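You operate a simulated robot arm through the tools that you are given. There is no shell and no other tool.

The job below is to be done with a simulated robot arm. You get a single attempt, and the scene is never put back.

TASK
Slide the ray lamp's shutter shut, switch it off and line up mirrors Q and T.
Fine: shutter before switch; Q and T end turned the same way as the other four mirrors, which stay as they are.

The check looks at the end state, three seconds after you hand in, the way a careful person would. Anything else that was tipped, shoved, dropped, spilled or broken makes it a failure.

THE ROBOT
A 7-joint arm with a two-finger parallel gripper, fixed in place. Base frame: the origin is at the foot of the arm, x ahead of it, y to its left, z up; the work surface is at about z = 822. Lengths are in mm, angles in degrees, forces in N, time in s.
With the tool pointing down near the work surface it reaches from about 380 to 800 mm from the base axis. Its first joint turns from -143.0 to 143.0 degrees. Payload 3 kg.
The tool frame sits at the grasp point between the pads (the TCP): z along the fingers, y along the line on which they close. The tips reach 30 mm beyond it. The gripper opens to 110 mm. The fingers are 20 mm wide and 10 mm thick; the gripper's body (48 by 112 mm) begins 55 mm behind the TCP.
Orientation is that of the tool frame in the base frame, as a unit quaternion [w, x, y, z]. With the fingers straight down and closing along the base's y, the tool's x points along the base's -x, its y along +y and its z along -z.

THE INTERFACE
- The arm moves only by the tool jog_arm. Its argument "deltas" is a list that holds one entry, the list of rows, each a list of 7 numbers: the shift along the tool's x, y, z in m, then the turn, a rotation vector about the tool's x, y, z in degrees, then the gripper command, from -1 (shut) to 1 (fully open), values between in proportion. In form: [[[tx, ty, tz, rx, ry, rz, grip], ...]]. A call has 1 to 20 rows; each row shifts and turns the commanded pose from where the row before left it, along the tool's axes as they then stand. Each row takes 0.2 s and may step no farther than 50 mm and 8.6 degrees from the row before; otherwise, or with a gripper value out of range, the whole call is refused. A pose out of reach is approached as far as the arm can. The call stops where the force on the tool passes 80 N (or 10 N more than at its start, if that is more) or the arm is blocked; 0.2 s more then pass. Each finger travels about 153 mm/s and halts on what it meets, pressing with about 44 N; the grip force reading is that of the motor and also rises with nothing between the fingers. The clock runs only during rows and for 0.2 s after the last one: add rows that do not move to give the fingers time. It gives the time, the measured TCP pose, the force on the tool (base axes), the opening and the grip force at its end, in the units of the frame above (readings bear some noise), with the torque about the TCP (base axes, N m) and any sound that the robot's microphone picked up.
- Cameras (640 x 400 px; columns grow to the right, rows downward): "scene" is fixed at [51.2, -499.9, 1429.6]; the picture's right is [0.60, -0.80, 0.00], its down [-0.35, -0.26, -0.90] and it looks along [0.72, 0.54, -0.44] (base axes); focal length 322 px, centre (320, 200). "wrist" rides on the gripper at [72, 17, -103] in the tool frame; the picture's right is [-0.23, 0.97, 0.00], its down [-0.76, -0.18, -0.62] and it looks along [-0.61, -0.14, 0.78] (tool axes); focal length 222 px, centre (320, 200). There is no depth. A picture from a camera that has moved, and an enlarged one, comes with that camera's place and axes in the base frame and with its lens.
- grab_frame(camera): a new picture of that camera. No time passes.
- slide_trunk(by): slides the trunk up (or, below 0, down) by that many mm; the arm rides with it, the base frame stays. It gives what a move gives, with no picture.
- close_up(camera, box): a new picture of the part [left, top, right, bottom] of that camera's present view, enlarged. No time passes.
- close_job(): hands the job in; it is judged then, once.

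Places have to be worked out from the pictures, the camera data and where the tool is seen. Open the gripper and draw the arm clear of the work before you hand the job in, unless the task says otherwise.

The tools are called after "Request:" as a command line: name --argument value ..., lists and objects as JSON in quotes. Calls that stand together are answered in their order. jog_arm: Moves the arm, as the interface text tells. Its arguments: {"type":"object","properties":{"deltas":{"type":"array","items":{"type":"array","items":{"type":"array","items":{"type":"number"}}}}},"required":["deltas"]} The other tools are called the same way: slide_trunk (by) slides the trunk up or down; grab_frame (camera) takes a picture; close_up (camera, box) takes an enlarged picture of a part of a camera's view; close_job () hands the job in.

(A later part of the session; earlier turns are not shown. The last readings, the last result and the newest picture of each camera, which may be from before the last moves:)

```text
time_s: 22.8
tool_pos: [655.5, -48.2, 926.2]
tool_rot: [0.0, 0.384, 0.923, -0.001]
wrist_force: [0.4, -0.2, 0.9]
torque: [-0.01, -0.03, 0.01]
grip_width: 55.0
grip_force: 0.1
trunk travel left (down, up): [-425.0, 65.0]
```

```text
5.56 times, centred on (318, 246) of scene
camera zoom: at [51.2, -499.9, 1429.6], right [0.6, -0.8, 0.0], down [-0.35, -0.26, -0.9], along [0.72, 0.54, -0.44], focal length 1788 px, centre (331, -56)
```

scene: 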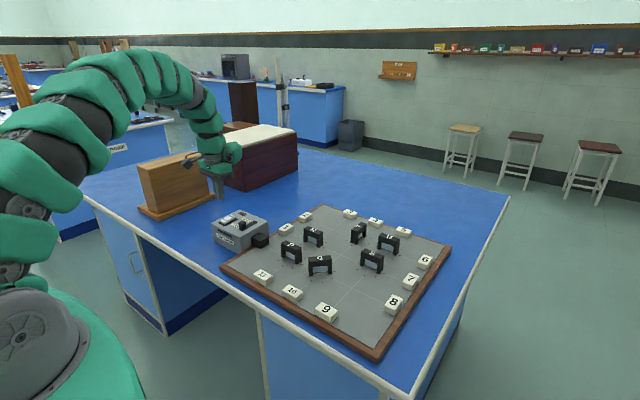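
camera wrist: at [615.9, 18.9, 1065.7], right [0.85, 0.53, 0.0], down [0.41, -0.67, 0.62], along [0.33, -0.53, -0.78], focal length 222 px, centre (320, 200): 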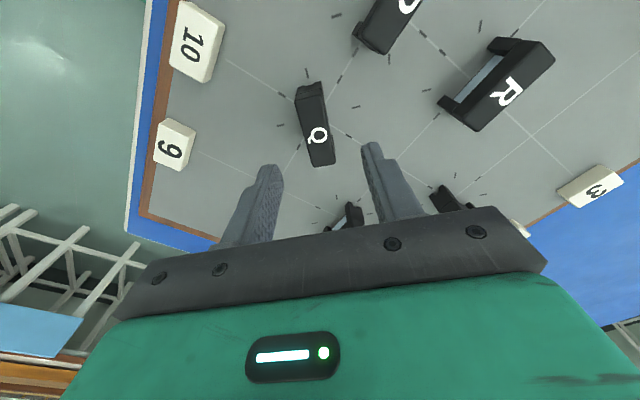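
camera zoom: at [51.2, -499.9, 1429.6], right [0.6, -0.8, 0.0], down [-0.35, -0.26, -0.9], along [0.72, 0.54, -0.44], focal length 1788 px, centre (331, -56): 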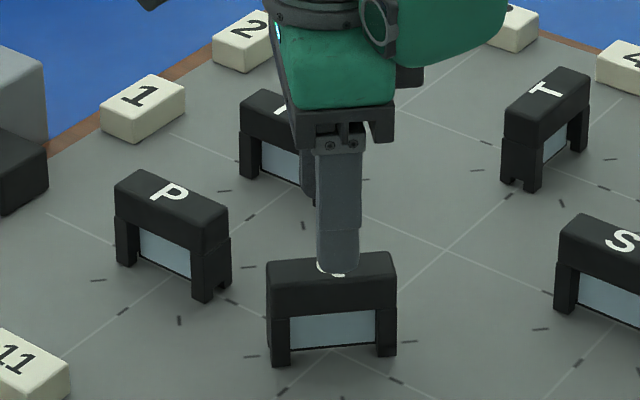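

Q's bar measures about 60 mm long at exactly 45°, centred near (654, -47). I'll descend 20 mm with the fingers straddling it and check again.

Request:
jog_arm --deltas '[[[0, 0, 0.01, 0, 0, 0, 0], [0, 0, 0.01, 0, 0, 0, 0], [0, 0, 0, 0, 0, 0, 0]]]'

Request:
grab_frame --camera "wrist"

Request:
close_up --camera "scene" --box '[270, 210, 366, 282]'

```text
time_s: 23.6
tool_pos: [656.4, -48.5, 907.7]
tool_rot: [0.0, 0.383, 0.924, 0.0]
wrist_force: [0.1, 0.3, -0.3]
torque: [0.02, 0.02, 0.02]
grip_width: 55.1
grip_force: 0.1
trunk travel left (down, up): [-425.0, 65.0]
```

```text
taken
camera wrist: at [616.7, 15.8, 1009.8], right [0.85, 0.53, 0.0], down [0.41, -0.66, 0.62], along [0.33, -0.53, -0.78], focal length 222 px, centre (320, 200)
```

wrist: 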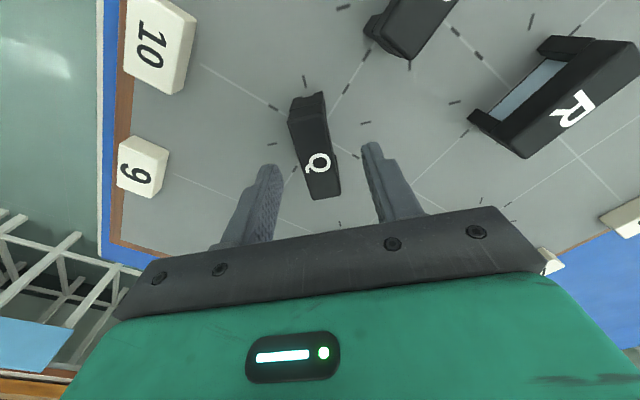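

```text
5.56 times, centred on (318, 246) of scene
camera zoom: at [51.2, -499.9, 1429.6], right [0.6, -0.8, 0.0], down [-0.35, -0.26, -0.9], along [0.72, 0.54, -0.44], focal length 1788 px, centre (331, -56)
```

zoom: 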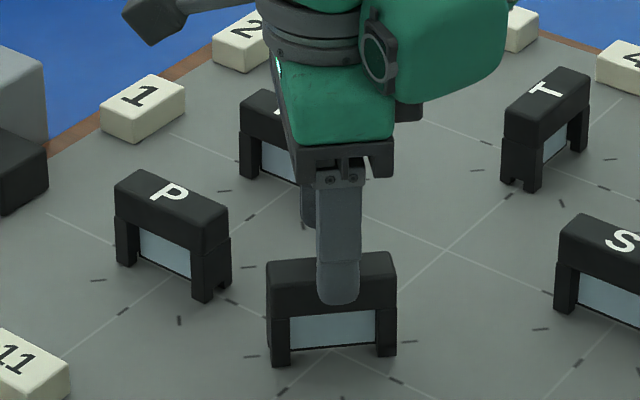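

Centred well, so I'll go down about 20 mm more, putting the tips at about z 857 alongside the cap. Then I'll check before closing.

Request:
jog_arm --deltas '[[[0, 0, 0.01, 0, 0, 0, 0], [0, 0, 0.01, 0, 0, 0, 0], [0, 0, 0, 0, 0, 0, 0]]]'

Request:
close_up --camera "wrist" --box '[220, 90, 420, 240]'

Request:
close_up --camera "scene" --box '[270, 210, 366, 282]'

```text
time_s: 24.4
tool_pos: [656.3, -46.9, 884.7]
tool_rot: [-0.001, 0.384, 0.923, -0.001]
wrist_force: [0.5, 0.1, 0.2]
torque: [0.0, 0.01, -0.01]
grip_width: 55.0
grip_force: 0.0
trunk travel left (down, up): [-425.0, 65.0]
```

```text
2.67 times, centred on (320, 165) of wrist
camera zoom: at [616.0, 16.3, 989.2], right [0.85, 0.53, 0.0], down [0.41, -0.66, 0.62], along [0.33, -0.53, -0.78], focal length 592 px, centre (320, 293)
```

zoom: 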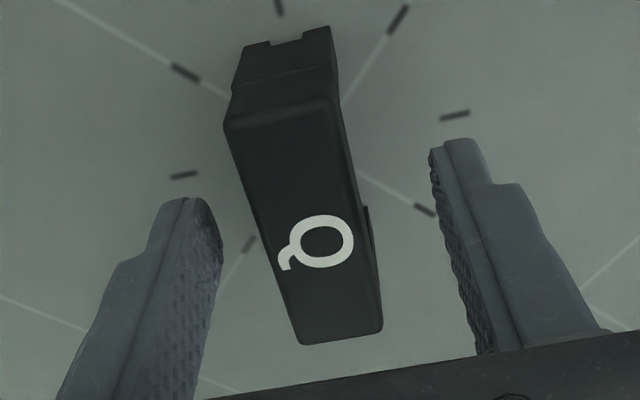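

```text
5.56 times, centred on (318, 246) of scene
camera zoom: at [51.2, -499.9, 1429.6], right [0.6, -0.8, 0.0], down [-0.35, -0.26, -0.9], along [0.72, 0.54, -0.44], focal length 1788 px, centre (331, -56)
```

zoom: 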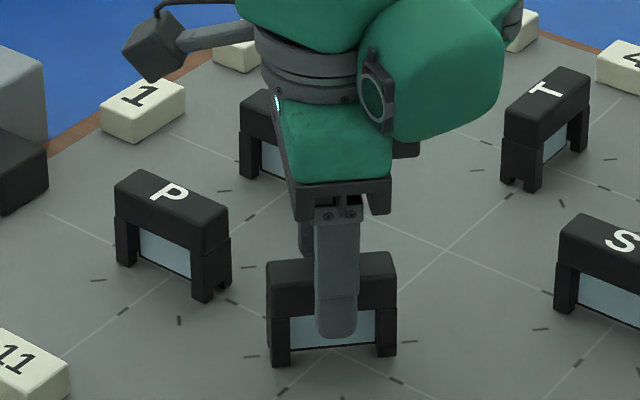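

The tips reach a little past the cap's seam, so I'll raise 4 mm. Then I'll close gradually to 30 mm and watch for one-sided contact.

Request:
jog_arm --deltas '[[[0, 0, -0.004, 0, 0, 0, 0], [0, 0, 0, 0, 0, 0, -0.45], [0, 0, 0, 0, 0, 0, -0.45]]]'

Request:
close_up --camera "wrist" --box '[220, 90, 420, 240]'

```text
time_s: 25.2
tool_pos: [655.0, -46.5, 891.9]
tool_rot: [0.0, 0.383, 0.924, 0.0]
wrist_force: [-1.1, 0.8, 0.3]
torque: [-0.01, 0.0, 0.01]
grip_width: 30.4
grip_force: 0.1
trunk travel left (down, up): [-425.0, 65.0]
```

```text
2.67 times, centred on (320, 165) of wrist
camera zoom: at [616.2, 16.3, 993.6], right [0.85, 0.53, 0.0], down [0.41, -0.66, 0.62], along [0.33, -0.53, -0.78], focal length 592 px, centre (320, 293)
```

zoom: 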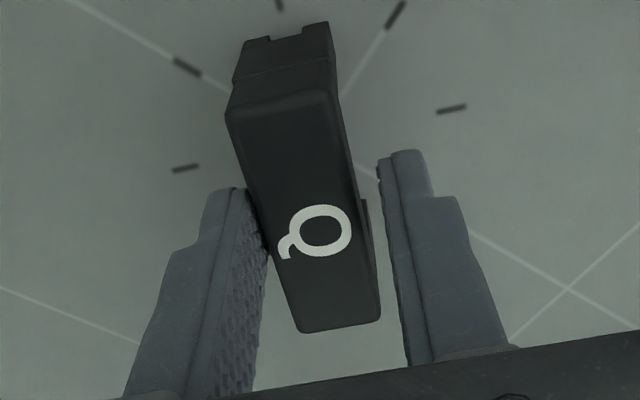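

The left finger is nearly touching while the right still has a gap. I'll shift 1.8 mm toward the left finger and take a closer look.

Request:
jog_arm --deltas '[[[0, -0.0018, 0, 0, 0, 0, -0.45], [0, 0, 0, 0, 0, 0, -0.45]]]'

Request:
close_up --camera "wrist" --box '[270, 110, 380, 210]'

Request:
close_up --camera "scene" --box '[290, 230, 350, 280]'

```text
time_s: 25.8
tool_pos: [654.2, -49.7, 891.9]
tool_rot: [0.0, 0.383, 0.924, 0.001]
wrist_force: [-0.7, 0.0, -0.1]
torque: [0.02, 0.01, 0.0]
grip_width: 30.1
grip_force: 0.0
trunk travel left (down, up): [-425.0, 65.0]
```

```text
4.00 times, centred on (325, 160) of wrist
camera zoom: at [614.4, 15.0, 994.3], right [0.85, 0.53, 0.0], down [0.41, -0.66, 0.62], along [0.33, -0.53, -0.78], focal length 888 px, centre (300, 360)
```

zoom: 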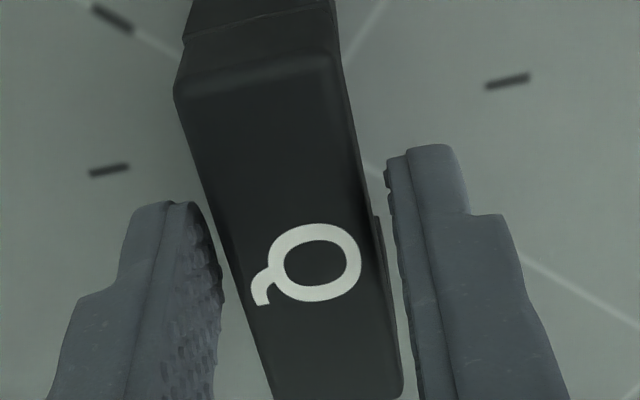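

```text
8.00 times, centred on (320, 255) of scene
camera zoom: at [51.2, -499.9, 1429.6], right [0.6, -0.8, 0.0], down [-0.35, -0.26, -0.9], along [0.72, 0.54, -0.44], focal length 2575 px, centre (320, -240)
```

zoom: 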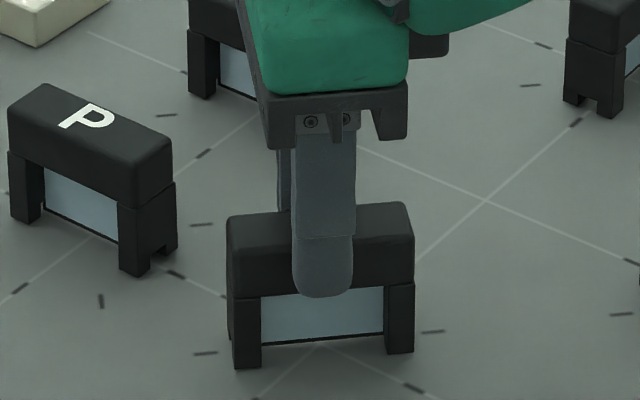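

Gaps on both sides now look about even. I'll close in stages down to 25 mm and watch the readings.

Request:
jog_arm --deltas '[[[0, 0, 0, 0, 0, 0, -0.49], [0, 0, 0, 0, 0, 0, -0.527], [0, 0, 0, 0, 0, 0, -0.545], [0, 0, 0, 0, 0, 0, -0.545]]]'

Request:
close_up --camera "wrist" --box '[270, 110, 380, 210]'

```text
time_s: 26.8
tool_pos: [652.8, -48.9, 891.2]
tool_rot: [0.0, 0.383, 0.924, -0.001]
wrist_force: [0.2, -0.7, 0.4]
torque: [-0.01, -0.01, 0.01]
grip_width: 24.7
grip_force: 0.1
trunk travel left (down, up): [-425.0, 65.0]
```

```text
4.00 times, centred on (325, 160) of wrist
camera zoom: at [614.3, 15.0, 994.1], right [0.85, 0.53, 0.0], down [0.41, -0.66, 0.62], along [0.33, -0.53, -0.78], focal length 888 px, centre (300, 360)
```

zoom: 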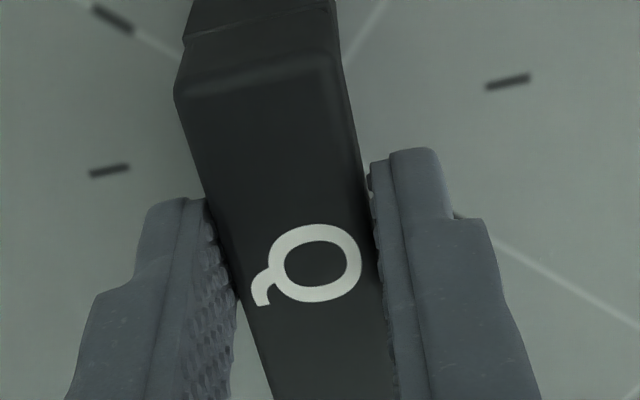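

No contact force yet and the gaps are even. I'll close further in stages.

Request:
jog_arm --deltas '[[[0, 0, 0, 0, 0, 0, -0.564], [0, 0, 0, 0, 0, 0, -0.582], [0, 0, 0, 0, 0, 0, -0.6], [0, 0, 0, 0, 0, 0, -0.6]]]'

Request:
close_up --camera "wrist" --box '[270, 110, 380, 210]'

```text
time_s: 27.8
tool_pos: [653.2, -48.4, 890.1]
tool_rot: [0.0, 0.383, 0.924, 0.001]
wrist_force: [-0.7, -0.8, 0.6]
torque: [0.06, 0.06, -0.01]
grip_width: 23.9
grip_force: 45.4
trunk travel left (down, up): [-425.0, 65.0]
```

```text
4.00 times, centred on (325, 160) of wrist
camera zoom: at [614.2, 14.9, 994.1], right [0.85, 0.53, 0.0], down [0.41, -0.66, 0.62], along [0.33, -0.53, -0.78], focal length 888 px, centre (300, 360)
```

zoom: 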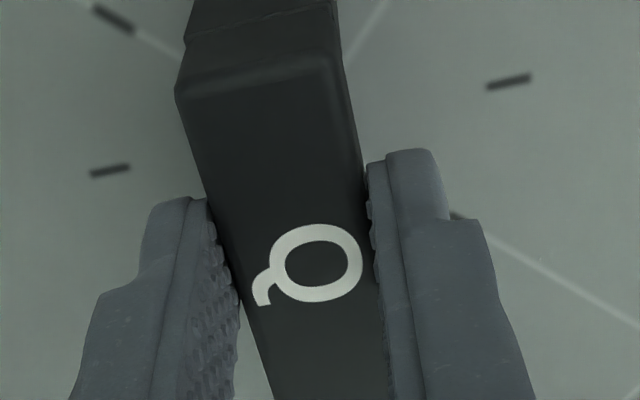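

Q is gripped at 23.9 mm with negligible side force. I'll turn it about the tool axis, 15° first (clockwise from above), and watch the forces.

Request:
jog_arm --deltas '[[[0, 0, 0, 0, 0, 5, -0.6], [0, 0, 0, 0, 0, 5, -0.6], [0, 0, 0, 0, 0, 5, -0.6], [0, 0, 0, 0, 0, 0, -0.6]]]'

Request:
close_up --camera "scene" --box '[290, 230, 350, 280]'

```text
time_s: 28.8
tool_pos: [654.5, -48.5, 890.7]
tool_rot: [0.0, 0.501, 0.866, 0.001]
wrist_force: [-1.1, 2.9, 2.1]
torque: [0.44, 0.01, 0.01]
grip_width: 23.9
grip_force: 44.9
trunk travel left (down, up): [-425.0, 65.0]
```

```text
8.00 times, centred on (320, 255) of scene
camera zoom: at [51.2, -499.9, 1429.6], right [0.6, -0.8, 0.0], down [-0.35, -0.26, -0.9], along [0.72, 0.54, -0.44], focal length 2575 px, centre (320, -240)
```

zoom: 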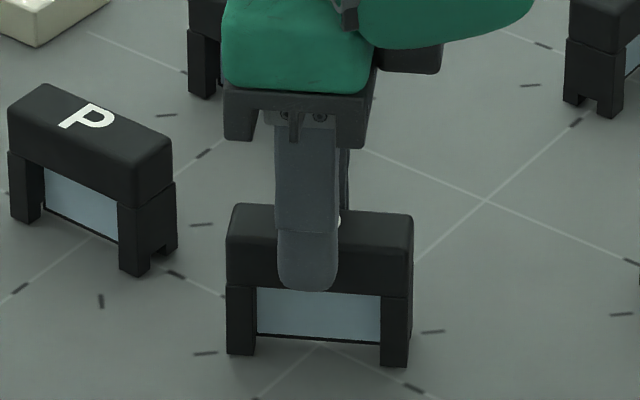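

Q turns with the gripper and the forces are low. I'll turn the remaining 30°.

Request:
jog_arm --deltas '[[[0, 0, 0, 0, 0, 5, -0.6], [0, 0, 0, 0, 0, 5, -0.6], [0, 0, 0, 0, 0, 5, -0.6], [0, 0, 0, 0, 0, 5, -0.6], [0, 0, 0, 0, 0, 5, -0.6], [0, 0, 0, 0, 0, 5, -0.6], [0, 0, 0, 0, 0, 0, -0.6]]]'

Request:
close_up --camera "scene" --box '[270, 220, 390, 280]'

Request:
grab_frame --camera "wrist"

```text
time_s: 30.4
tool_pos: [654.8, -47.0, 890.7]
tool_rot: [0.0, 0.708, 0.706, -0.001]
wrist_force: [10.1, 11.1, -0.7]
torque: [0.16, -0.33, 0.08]
grip_width: 24.0
grip_force: 45.3
trunk travel left (down, up): [-425.0, 65.0]
```

```text
5.33 times, centred on (330, 250) of scene
camera zoom: at [51.2, -499.9, 1429.6], right [0.6, -0.8, 0.0], down [-0.35, -0.26, -0.9], along [0.72, 0.54, -0.44], focal length 1716 px, centre (267, -67)
```

zoom: 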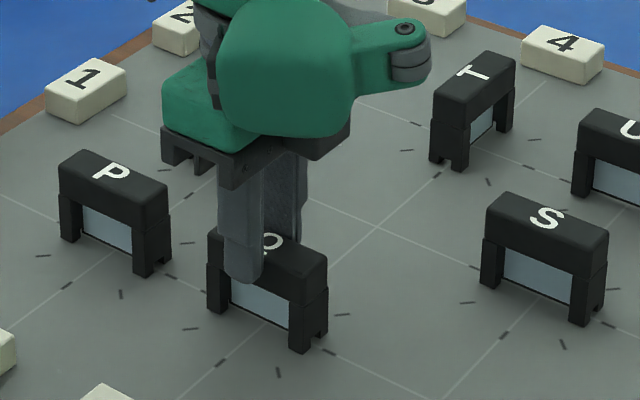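

```text
taken
camera wrist: at [671.9, 24.8, 994.1], right [0.97, -0.23, 0.0], down [-0.18, -0.76, 0.62], along [-0.14, -0.61, -0.78], focal length 222 px, centre (320, 200)
```

wrist: 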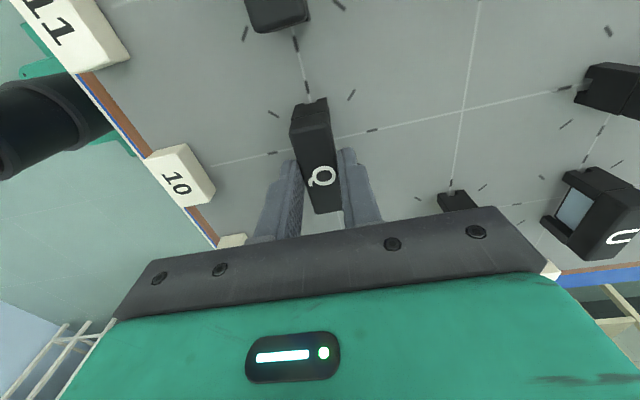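

Q's bar now looks parallel to P, and the roughly 10 N side load shows it sits on a fixed pivot. I'll ease 1 mm toward the load, release, rise and compare the angles.

Request:
jog_arm --deltas '[[[0.001, 0.001, 0, 0, 0, 0, -0.6], [0, 0, 0, 0, 0, 0, -0.6]]]'

```text
time_s: 31.0
tool_pos: [654.4, -47.0, 892.7]
tool_rot: [-0.001, 0.707, 0.707, 0.0]
wrist_force: [3.5, 2.2, 6.4]
torque: [-0.04, -0.03, 0.08]
grip_width: 23.7
grip_force: 45.0
trunk travel left (down, up): [-425.0, 65.0]
```

The side load has dropped to about 4 N. Now I'll open slightly, then lift straight up and compare angles.

Request:
jog_arm --deltas '[[[0, 0, 0, 0, 0, 0, -0.45], [0, 0, 0, 0, 0, 0, -0.3], [0, 0, 0, 0, 0, 0, -0.3], [0, 0, -0.02, 0, 0, 0, -0.3], [0, 0, -0.04, 0, 0, 0, -0.3], [0, 0, -0.04, 0, 0, 0, -0.3], [0, 0, 0, 0, 0, 0, -0.3]]]'

Request:
close_up --camera "scene" --box '[270, 220, 390, 280]'

Request:
close_up --camera "wrist" --box '[200, 20, 440, 180]'

```text
time_s: 32.6
tool_pos: [655.6, -46.0, 990.7]
tool_rot: [-0.001, 0.708, 0.706, -0.001]
wrist_force: [-0.1, -0.4, 0.2]
torque: [0.01, 0.02, 0.01]
grip_width: 38.6
grip_force: 0.0
trunk travel left (down, up): [-425.0, 65.0]
```

```text
5.33 times, centred on (330, 250) of scene
camera zoom: at [51.2, -499.9, 1429.6], right [0.6, -0.8, 0.0], down [-0.35, -0.26, -0.9], along [0.72, 0.54, -0.44], focal length 1716 px, centre (267, -67)
```

zoom: 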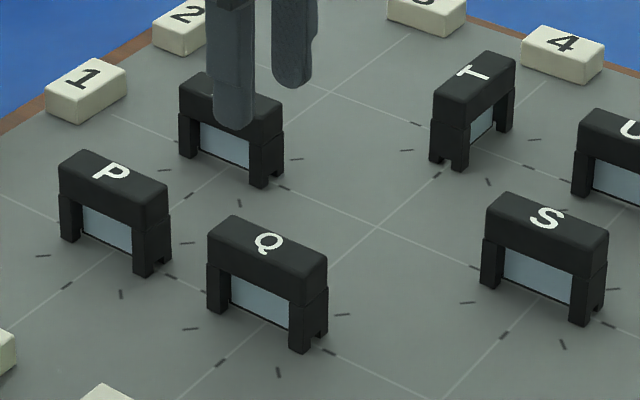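

```text
2.50 times, centred on (320, 100) of wrist
camera zoom: at [673.6, 25.7, 1093.1], right [0.97, -0.23, 0.0], down [-0.18, -0.76, 0.62], along [-0.14, -0.61, -0.78], focal length 555 px, centre (320, 450)
```

zoom: 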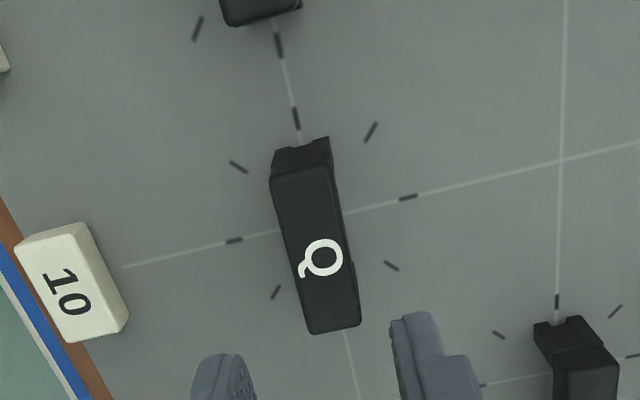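

Q looks aligned with its grid line. I'll zoom tightly on Q and P to compare their angles before going on to T.

Request:
close_up --camera "scene" --box '[304, 256, 336, 288]'

Request:
close_up --camera "scene" --box '[276, 242, 308, 274]'

Request:
close_up --camera "scene" --box '[356, 250, 388, 282]'

```text
12.50 times, centred on (320, 272) of scene
camera zoom: at [51.2, -499.9, 1429.6], right [0.6, -0.8, 0.0], down [-0.35, -0.26, -0.9], along [0.72, 0.54, -0.44], focal length 4023 px, centre (320, -700)
```

zoom: 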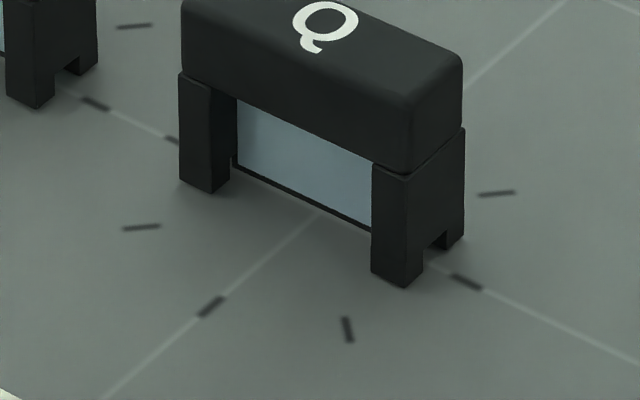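

```text
12.50 times, centred on (292, 258) of scene
camera zoom: at [51.2, -499.9, 1429.6], right [0.6, -0.8, 0.0], down [-0.35, -0.26, -0.9], along [0.72, 0.54, -0.44], focal length 4023 px, centre (670, -525)
```

zoom: 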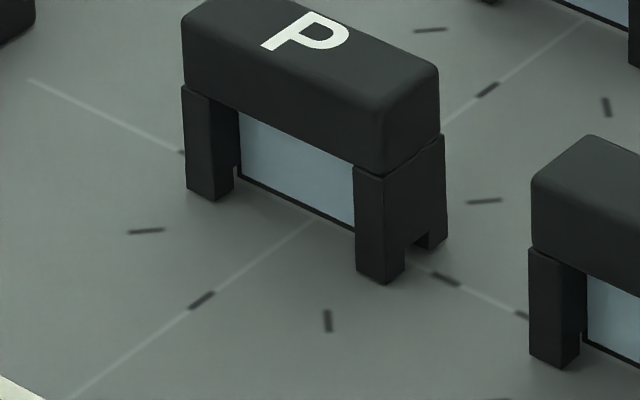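

```text
12.50 times, centred on (372, 266) of scene
camera zoom: at [51.2, -499.9, 1429.6], right [0.6, -0.8, 0.0], down [-0.35, -0.26, -0.9], along [0.72, 0.54, -0.44], focal length 4023 px, centre (-330, -625)
```

zoom: 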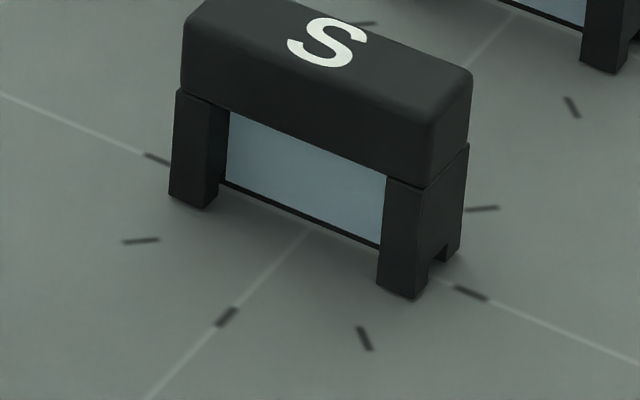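

Q's angle matches P and S to within about a degree, so Q is done. Next I'll turn the wrist back to yaw 0 at height and move forward to look at T.

Request:
jog_arm --deltas '[[[0, 0, 0, 0, 0, -7.5, -0.3], [0, 0, 0, 0, 0, -7.5, -0.3], [0, 0, 0, 0, 0, -7.5, -0.3], [0, 0, 0, 0, 0, -7.5, -0.3], [0, 0, 0, 0, 0, -7.5, -0.3], [0, 0, 0, 0, 0, -7.5, -0.3], [0, 0, 0, 0, 0, -7.5, -0.3], [0, 0, 0, 0, 0, -7.5, -0.3], [0, 0, 0, 0, 0, -7.5, -0.3], [0, 0, 0, 0, 0, -7.5, -0.3], [0, 0, 0, 0, 0, -7.5, -0.3], [0, 0, 0, 0, 0, -7.5, -0.3], [-0.028, 0.022, -0.004, 0, 0, 0, -0.3], [-0.028, 0.022, -0.004, 0, 0, 0, -0.3], [-0.028, 0.022, 0, 0, 0, 0, -0.3], [0, 0, 0, 0, 0, 0, -0.3]]]'

Request:
grab_frame --camera "wrist"

Request:
grab_frame --camera "scene"

```text
time_s: 36.0
tool_pos: [740.4, 20.0, 1000.2]
tool_rot: [-0.001, 0.0, 1.0, 0.0]
wrist_force: [-0.6, -0.7, 0.1]
torque: [0.02, -0.04, 0.05]
grip_width: 38.6
grip_force: 0.0
trunk travel left (down, up): [-425.0, 65.0]
```

```text
taken
camera wrist: at [668.0, 36.8, 1102.2], right [0.23, 0.97, 0.0], down [0.76, -0.18, 0.62], along [0.61, -0.14, -0.78], focal length 222 px, centre (320, 200)
```

wrist: 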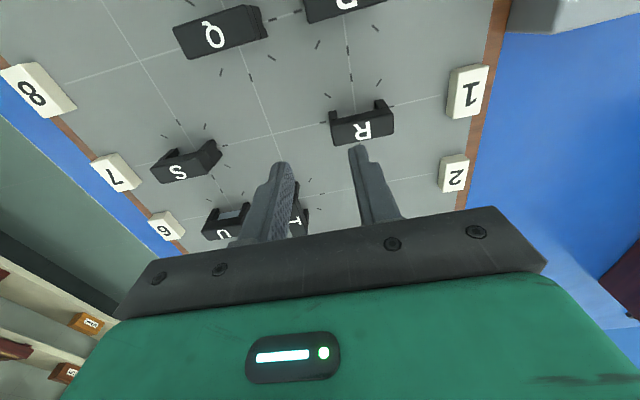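

```text
taken
```

scene: 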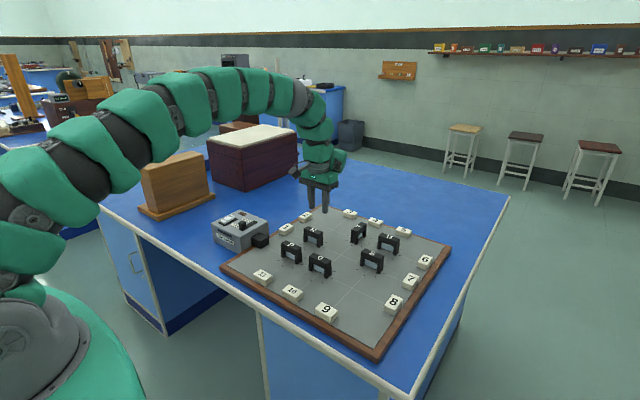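

Room overhead is clear (tips at 970, mirrors at about 880), so I'll test how far forward the arm can reach with the tool vertical, heading to T at about (860, -48).

Request:
jog_arm --deltas '[[[-0.03, -0.017, 0, 0, 0, 0, -0.3], [-0.03, -0.017, 0, 0, 0, 0, -0.3], [-0.03, -0.017, 0, 0, 0, 0, -0.3], [-0.03, -0.017, 0, 0, 0, 0, -0.3], [0, 0, 0, 0, 0, 0, -0.3]]]'

Request:
grab_frame --camera "wrist"

Request:
grab_frame --camera "scene"

```text
time_s: 37.2
tool_pos: [800.9, -14.9, 999.9]
tool_rot: [-0.001, 0.001, 1.0, 0.001]
wrist_force: [-0.8, 0.5, -0.7]
torque: [0.0, 0.01, -0.02]
grip_width: 38.6
grip_force: 0.1
out of reach, approached as far as the arm can: row 3, 4
trunk travel left (down, up): [-425.0, 65.0]
```

```text
taken
camera wrist: at [728.0, 1.7, 1102.9], right [0.23, 0.97, 0.0], down [0.76, -0.18, 0.62], along [0.61, -0.14, -0.78], focal length 222 px, centre (320, 200)
```

wrist: 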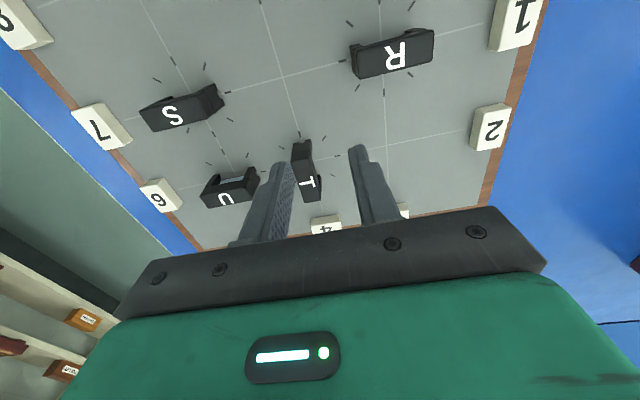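

```text
taken
```

scene: 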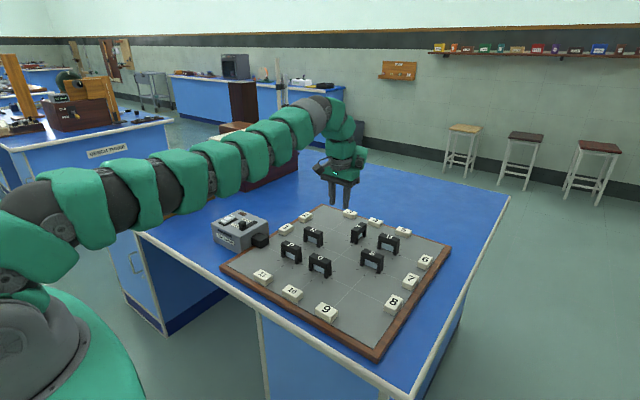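

With the tool vertical the arm stops near 801 mm, and T sits at about 860. Tilting the fingers outward about 20° should gain roughly 85 mm, so I'll first locate T precisely.

Request:
close_up --camera "wrist" --box '[250, 100, 370, 220]'

Request:
close_up --camera "wrist" --box '[180, 40, 420, 240]'

```text
3.33 times, centred on (310, 160) of wrist
camera zoom: at [728.0, 1.7, 1102.9], right [0.23, 0.97, 0.0], down [0.76, -0.18, 0.62], along [0.61, -0.14, -0.78], focal length 740 px, centre (353, 333)
```

zoom: 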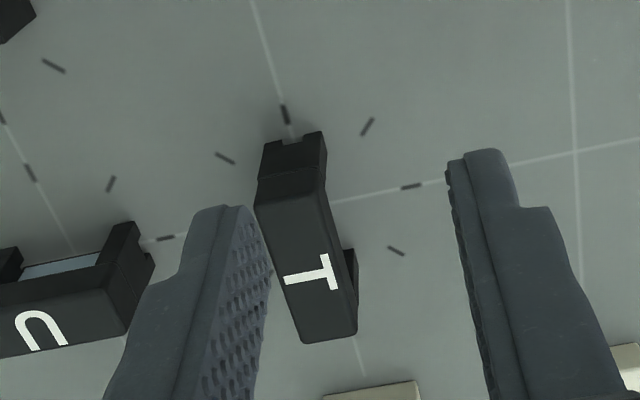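

```text
2.00 times, centred on (300, 140) of wrist
camera zoom: at [728.0, 1.7, 1102.9], right [0.23, 0.97, 0.0], down [0.76, -0.18, 0.62], along [0.61, -0.14, -0.78], focal length 444 px, centre (360, 320)
```

zoom: 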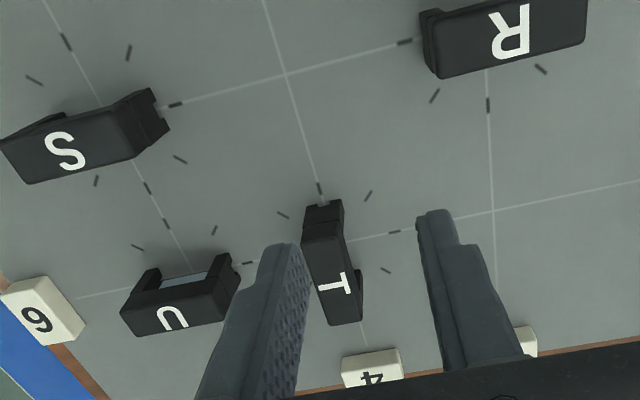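

The grid pitch comes out near 109 mm, so T's station is at about (872, -48). I'll tilt the fingers outward 22° here, open to about 50 mm, and check the pose.

Request:
jog_arm --deltas '[[[0, 0, 0, 0, -5.5, 0, -0.1], [0, 0, 0, 0, -5.5, 0, -0.1], [0, 0, 0, 0, -5.5, 0, -0.1], [0, 0, 0, 0, -5.5, 0, -0.1], [0, 0, 0, 0, 0, 0, -0.1]]]'

Request:
grab_frame --camera "scene"

```text
time_s: 38.4
tool_pos: [797.7, -16.5, 1000.7]
tool_rot: [0.191, 0.001, 0.982, -0.001]
wrist_force: [0.4, 0.1, 0.5]
torque: [-0.01, 0.0, -0.01]
grip_width: 49.7
grip_force: 0.1
trunk travel left (down, up): [-425.0, 65.0]
```

```text
taken
```

scene: 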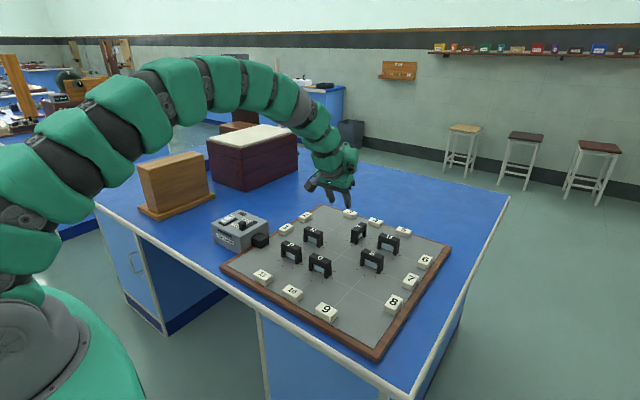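

The tilt is in place. I'll move to above T, at TCP (864, -48, 960), and look.

Request:
jog_arm --deltas '[[[-0.0154, -0.0105, 0.0206, 0, 0, 0, -0.1], [-0.0154, -0.0105, 0.0206, 0, 0, 0, -0.1], [-0.0154, -0.0105, 0.0206, 0, 0, 0, -0.1], [0, 0, 0, 0, 0, 0, -0.1]]]'

Request:
grab_frame --camera "wrist"

Request:
close_up --camera "scene" --box '[310, 180, 420, 260]'

```text
time_s: 39.4
tool_pos: [862.5, -47.5, 958.8]
tool_rot: [0.19, 0.001, 0.982, 0.0]
wrist_force: [1.3, 0.6, 0.0]
torque: [0.01, 0.03, -0.01]
grip_width: 49.4
grip_force: 0.1
trunk travel left (down, up): [-425.0, 65.0]
```

```text
taken
camera wrist: at [757.8, -30.0, 1026.7], right [0.21, 0.97, 0.08], down [0.47, -0.18, 0.86], along [0.85, -0.14, -0.5], focal length 222 px, centre (320, 200)
```

wrist: 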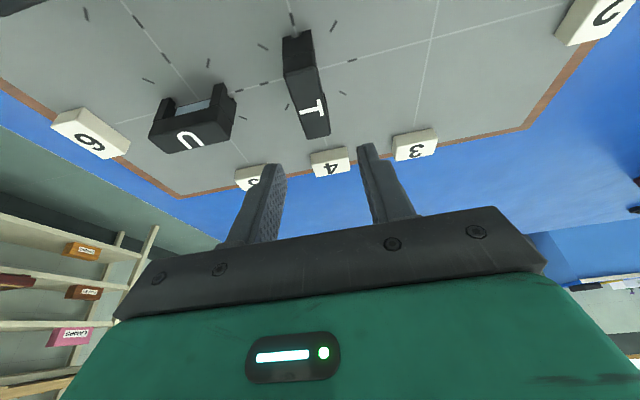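

```text
5.00 times, centred on (365, 220) of scene
camera zoom: at [51.2, -499.9, 1429.6], right [0.6, -0.8, 0.0], down [-0.35, -0.26, -0.9], along [0.72, 0.54, -0.44], focal length 1609 px, centre (95, 100)
```

zoom: 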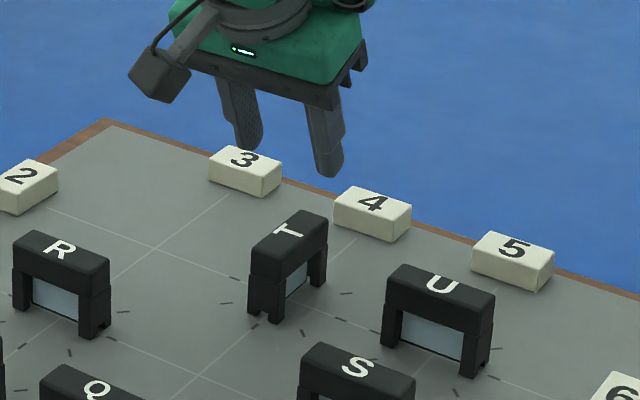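

Reach is fine here. I'll zoom the wrist view to pin down T's cap centre and axis.

Request:
close_up --camera "wrist" --box '[230, 0, 390, 150]'

```text
2.67 times, centred on (310, 75) of wrist
camera zoom: at [757.8, -30.0, 1026.7], right [0.21, 0.97, 0.08], down [0.47, -0.18, 0.86], along [0.85, -0.14, -0.5], focal length 592 px, centre (347, 533)
```

zoom: 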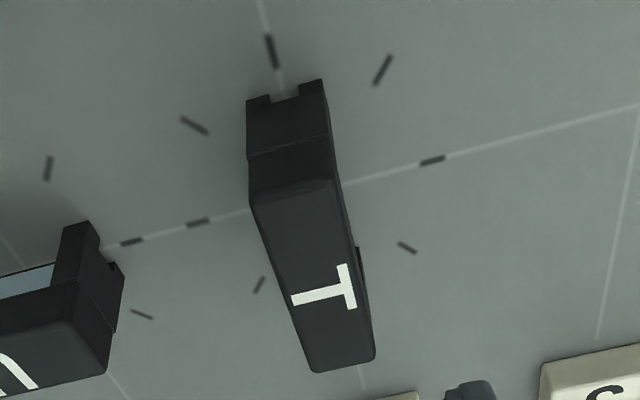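

T's cap centre is at (869, -49) with its top at z 880 and the bar exactly along x. I'll descend vertically about 44 mm with the fork open, then check.

Request:
jog_arm --deltas '[[[0.0046, -0.0015, 0.01, 0, 0, 0, -0.1], [0.0043, 0, 0.01, 0, 0, 0, -0.1], [0.0043, 0, 0.01, 0, 0, 0, -0.1], [0.0043, 0, 0.01, 0, 0, 0, -0.1], [0, 0, 0, 0, 0, 0, -0.1]]]'

Request:
grab_frame --camera "wrist"

Request:
close_up --camera "scene" --box '[320, 190, 416, 260]'

```text
time_s: 40.6
tool_pos: [862.1, -48.7, 916.1]
tool_rot: [0.19, 0.001, 0.982, 0.0]
wrist_force: [-0.7, 0.1, -0.1]
torque: [0.01, -0.02, 0.0]
grip_width: 49.7
grip_force: 0.1
trunk travel left (down, up): [-425.0, 65.0]
```

```text
taken
camera wrist: at [756.1, -31.6, 984.0], right [0.21, 0.97, 0.08], down [0.47, -0.18, 0.86], along [0.85, -0.14, -0.5], focal length 222 px, centre (320, 200)
```

wrist: 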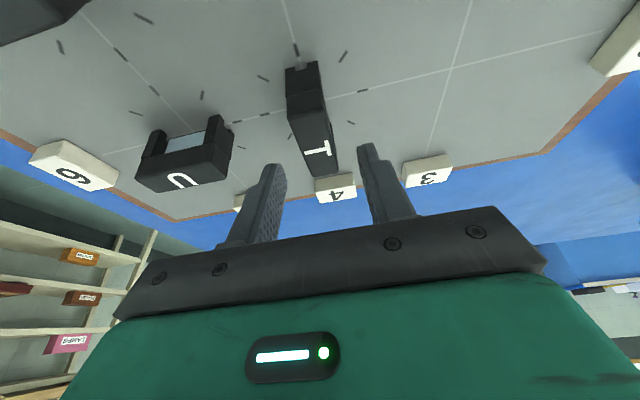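

```text
5.71 times, centred on (368, 225) of scene
camera zoom: at [51.2, -499.9, 1429.6], right [0.6, -0.8, 0.0], down [-0.35, -0.26, -0.9], along [0.72, 0.54, -0.44], focal length 1839 px, centre (46, 57)
```

zoom: 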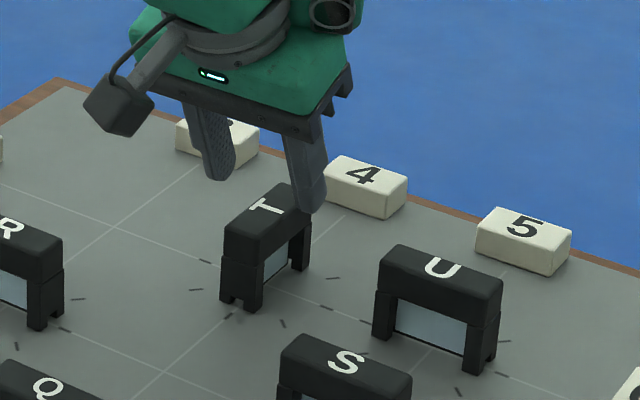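

Aligned. I'll descend the last 24 mm so the tips straddle T's cap.

Request:
jog_arm --deltas '[[[0.003, 0, 0.0075, 0, 0, 0, -0.1], [0.003, 0, 0.0075, 0, 0, 0, -0.1], [0.003, 0, 0.0073, 0, 0, 0, -0.1], [0, 0, 0, 0, 0, 0, -0.1]]]'

Request:
close_up --camera "wrist" --box '[220, 60, 420, 220]'

Request:
close_up --camera "scene" --box '[330, 200, 402, 256]'

```text
time_s: 41.6
tool_pos: [862.8, -50.4, 893.1]
tool_rot: [0.19, 0.0, 0.982, 0.0]
wrist_force: [-0.2, 0.2, -0.9]
torque: [-0.02, 0.0, 0.0]
grip_width: 49.4
grip_force: 0.1
trunk travel left (down, up): [-425.0, 65.0]
```

```text
2.50 times, centred on (320, 140) of wrist
camera zoom: at [756.5, -32.6, 961.0], right [0.21, 0.97, 0.08], down [0.47, -0.18, 0.86], along [0.85, -0.14, -0.5], focal length 555 px, centre (320, 350)
```

zoom: 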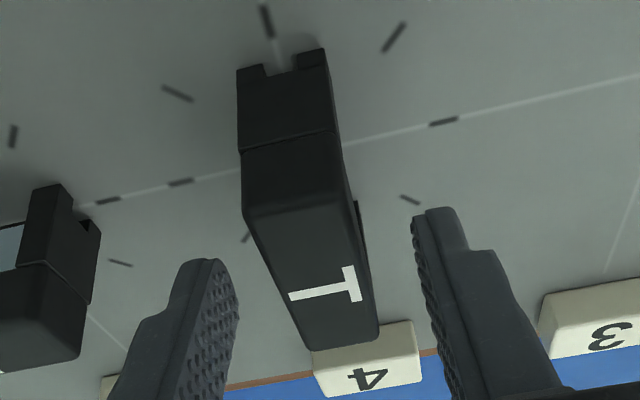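

```text
7.14 times, centred on (366, 228) of scene
camera zoom: at [51.2, -499.9, 1429.6], right [0.6, -0.8, 0.0], down [-0.35, -0.26, -0.9], along [0.72, 0.54, -0.44], focal length 2299 px, centre (-9, 0)
```

zoom: 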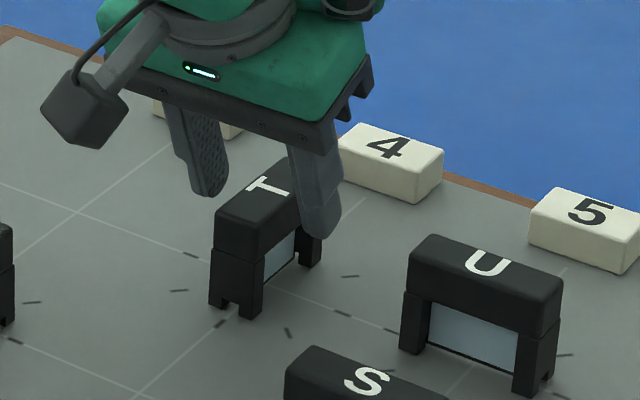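

The tips straddle T's middle and the fork is centred in y. I'll narrow the fork to about 30 mm without gripping.

Request:
jog_arm --deltas '[[[0, 0, 0, 0, 0, 0, -0.3], [0, 0, 0, 0, 0, 0, -0.455], [0, 0, 0, 0, 0, 0, -0.455]]]'

Request:
close_up --camera "wrist" --box '[250, 90, 390, 210]'

```text
time_s: 42.4
tool_pos: [862.9, -50.3, 892.1]
tool_rot: [0.19, 0.001, 0.982, 0.0]
wrist_force: [-0.3, -0.7, -0.5]
torque: [0.02, 0.02, 0.02]
grip_width: 30.1
grip_force: 0.1
trunk travel left (down, up): [-425.0, 65.0]
```

```text
3.33 times, centred on (320, 150) of wrist
camera zoom: at [756.4, -32.6, 960.9], right [0.21, 0.97, 0.08], down [0.47, -0.18, 0.86], along [0.85, -0.14, -0.5], focal length 740 px, centre (320, 367)
```

zoom: 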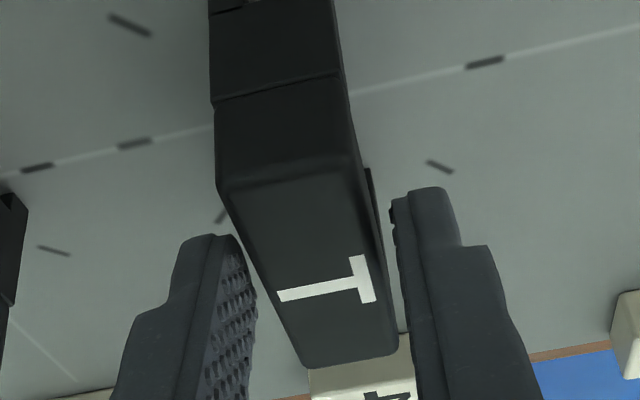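

Gaps are even, so I'll start turning T by rotating the loose fork about the finger axis (clockwise from above), 24° first, with the opening at 28 mm.

Request:
jog_arm --deltas '[[[0, 0, 0, 0, 0, 0, -0.49], [0, 0, 0, 0, 0, 4, -0.49], [0, 0, 0, 0, 0, 4, -0.49], [0, 0, 0, 0, 0, 4, -0.49], [0, 0, 0, 0, 0, 4, -0.49], [0, 0, 0, 0, 0, 4, -0.49], [0, 0, 0, 0, 0, 4, -0.49], [0, 0, 0, 0, 0, 0, -0.49]]]'

Request:
close_up --camera "wrist" --box '[240, 70, 400, 210]'

Request:
close_up --camera "scene" --box '[330, 200, 402, 256]'

```text
time_s: 44.2
tool_pos: [861.8, -49.4, 892.9]
tool_rot: [0.187, 0.206, 0.96, 0.039]
wrist_force: [0.1, -1.1, 0.2]
torque: [-0.08, 0.02, 0.01]
grip_width: 28.6
grip_force: 0.1
trunk travel left (down, up): [-425.0, 65.0]
```

```text
2.86 times, centred on (320, 140) of wrist
camera zoom: at [768.7, -3.9, 965.5], right [0.56, 0.8, 0.23], down [0.34, -0.47, 0.81], along [0.75, -0.38, -0.54], focal length 635 px, centre (320, 371)
```

zoom: 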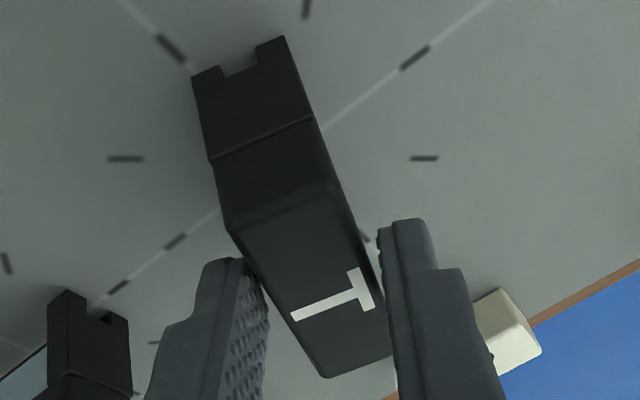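

```text
7.14 times, centred on (366, 228) of scene
camera zoom: at [51.2, -499.9, 1429.6], right [0.6, -0.8, 0.0], down [-0.35, -0.26, -0.9], along [0.72, 0.54, -0.44], focal length 2299 px, centre (-9, 0)
```

zoom: 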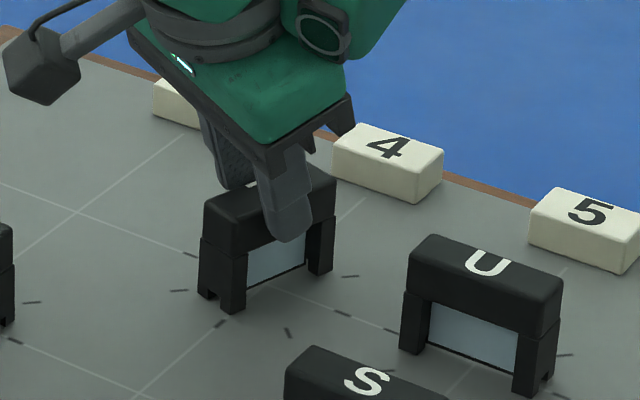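

T follows with almost no force. I'll continue 32° more.

Request:
jog_arm --deltas '[[[0, 0, 0, 0, 0, 4, -0.48], [0, 0, 0, 0, 0, 4, -0.48], [0, 0, 0, 0, 0, 4, -0.48], [0, 0, 0, 0, 0, 4, -0.48], [0, 0, 0, 0, 0, 4, -0.48], [0, 0, 0, 0, 0, 4, -0.48], [0, 0, 0, 0, 0, 4, -0.48], [0, 0, 0, 0, 0, 4, -0.48], [0, 0, 0, 0, 0, 0, -0.48]]]'

Request:
close_up --camera "wrist" --box '[240, 70, 400, 210]'

Request:
close_up --camera "scene" --box '[330, 200, 402, 256]'

```text
time_s: 46.2
tool_pos: [862.7, -49.7, 891.5]
tool_rot: [0.167, 0.463, 0.866, 0.088]
wrist_force: [3.3, 1.6, -0.2]
torque: [0.0, -0.08, 0.05]
grip_width: 30.2
grip_force: 1.6
trunk travel left (down, up): [-425.0, 65.0]
```

```text
2.86 times, centred on (320, 140) of wrist
camera zoom: at [799.7, 20.7, 976.7], right [0.87, 0.35, 0.35], down [0.02, -0.73, 0.68], along [0.5, -0.58, -0.64], focal length 635 px, centre (320, 371)
```

zoom: 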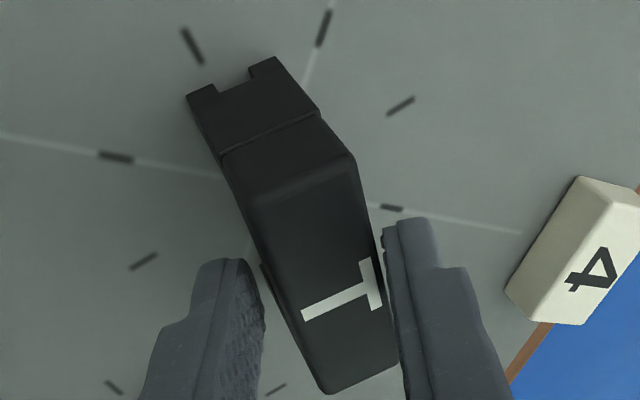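

```text
7.14 times, centred on (366, 228) of scene
camera zoom: at [51.2, -499.9, 1429.6], right [0.6, -0.8, 0.0], down [-0.35, -0.26, -0.9], along [0.72, 0.54, -0.44], focal length 2299 px, centre (-9, 0)
```

zoom: 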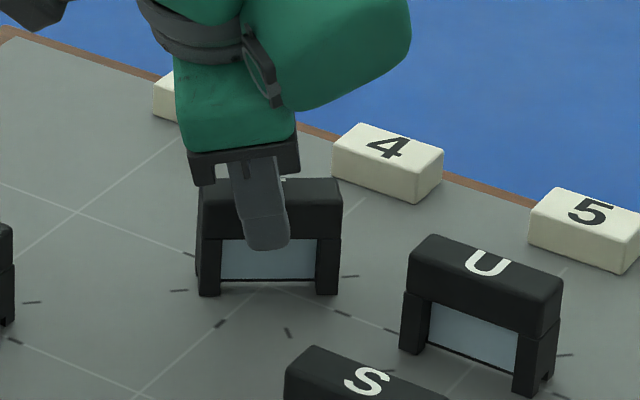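

T is about halfway, and the tilt now needs slightly more gap (the fork was wedged to 30 mm). I'll open to 31 mm and turn 32° more.

Request:
jog_arm --deltas '[[[0, 0, 0, 0, 0, 4, -0.43], [0, 0, 0, 0, 0, 4, -0.43], [0, 0, 0, 0, 0, 4, -0.43], [0, 0, 0, 0, 0, 4, -0.43], [0, 0, 0, 0, 0, 4, -0.43], [0, 0, 0, 0, 0, 4, -0.43], [0, 0, 0, 0, 0, 4, -0.43], [0, 0, 0, 0, 0, 4, -0.43], [0, 0, 0, 0, 0, 0, -0.43]]]'

Request:
close_up --camera "wrist" --box '[240, 70, 400, 210]'

Request:
close_up --camera "scene" --box '[330, 200, 402, 256]'

```text
time_s: 48.2
tool_pos: [863.6, -50.0, 891.5]
tool_rot: [0.136, 0.683, 0.705, 0.132]
wrist_force: [0.7, -0.5, 0.0]
torque: [0.02, -0.03, -0.03]
grip_width: 32.0
grip_force: 1.4
trunk travel left (down, up): [-425.0, 65.0]
```

```text
2.86 times, centred on (320, 140) of wrist
camera zoom: at [837.6, 23.7, 992.9], right [0.91, -0.2, 0.37], down [-0.37, -0.77, 0.52], along [0.18, -0.61, -0.77], focal length 635 px, centre (320, 371)
```

zoom: 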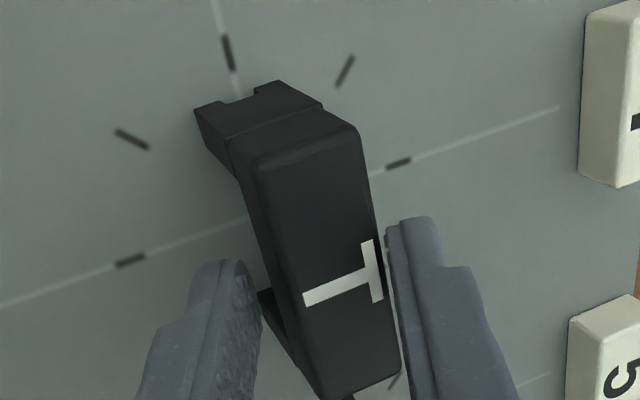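

```text
7.14 times, centred on (366, 228) of scene
camera zoom: at [51.2, -499.9, 1429.6], right [0.6, -0.8, 0.0], down [-0.35, -0.26, -0.9], along [0.72, 0.54, -0.44], focal length 2299 px, centre (-9, 0)
```

zoom: 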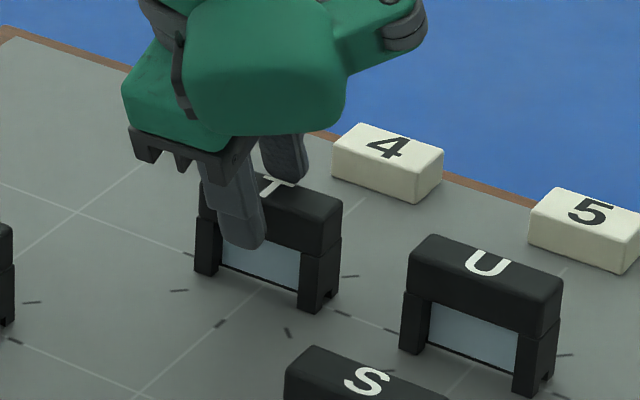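

T now looks nearly parallel to U. I'll zoom closely on T and U to measure the remaining angle.

Request:
close_up --camera "scene" --box '[350, 222, 382, 248]'

Request:
close_up --camera "scene" --box '[382, 232, 414, 258]'

Request:
close_up --camera "wrist" --box '[200, 40, 400, 240]'

```text
15.38 times, centred on (366, 235) of scene
camera zoom: at [51.2, -499.9, 1429.6], right [0.6, -0.8, 0.0], down [-0.35, -0.26, -0.9], along [0.72, 0.54, -0.44], focal length 4952 px, centre (-388, -338)
```

zoom: 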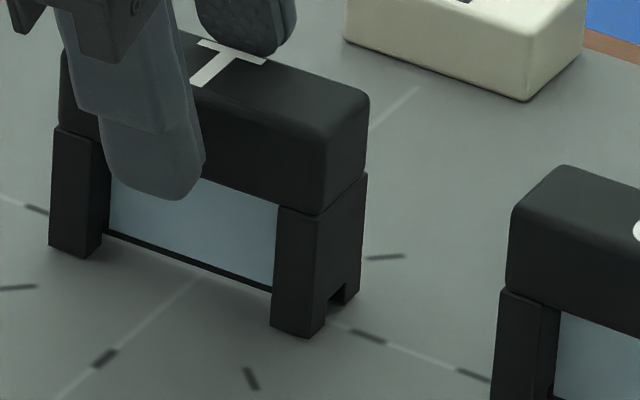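

```text
15.38 times, centred on (398, 245) of scene
camera zoom: at [51.2, -499.9, 1429.6], right [0.6, -0.8, 0.0], down [-0.35, -0.26, -0.9], along [0.72, 0.54, -0.44], focal length 4952 px, centre (-880, -492)
```

zoom: 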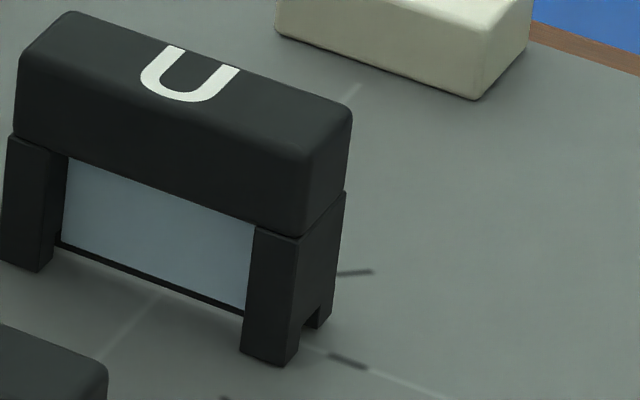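

```text
2.00 times, centred on (300, 140) of wrist
camera zoom: at [837.6, 23.7, 992.9], right [0.91, -0.2, 0.37], down [-0.37, -0.77, 0.52], along [0.18, -0.61, -0.77], focal length 444 px, centre (360, 320)
```

zoom: 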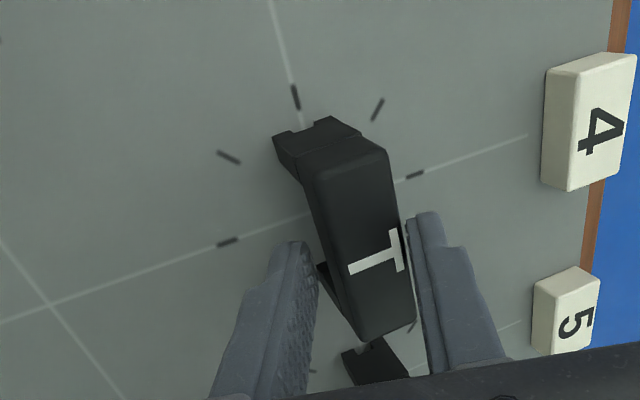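

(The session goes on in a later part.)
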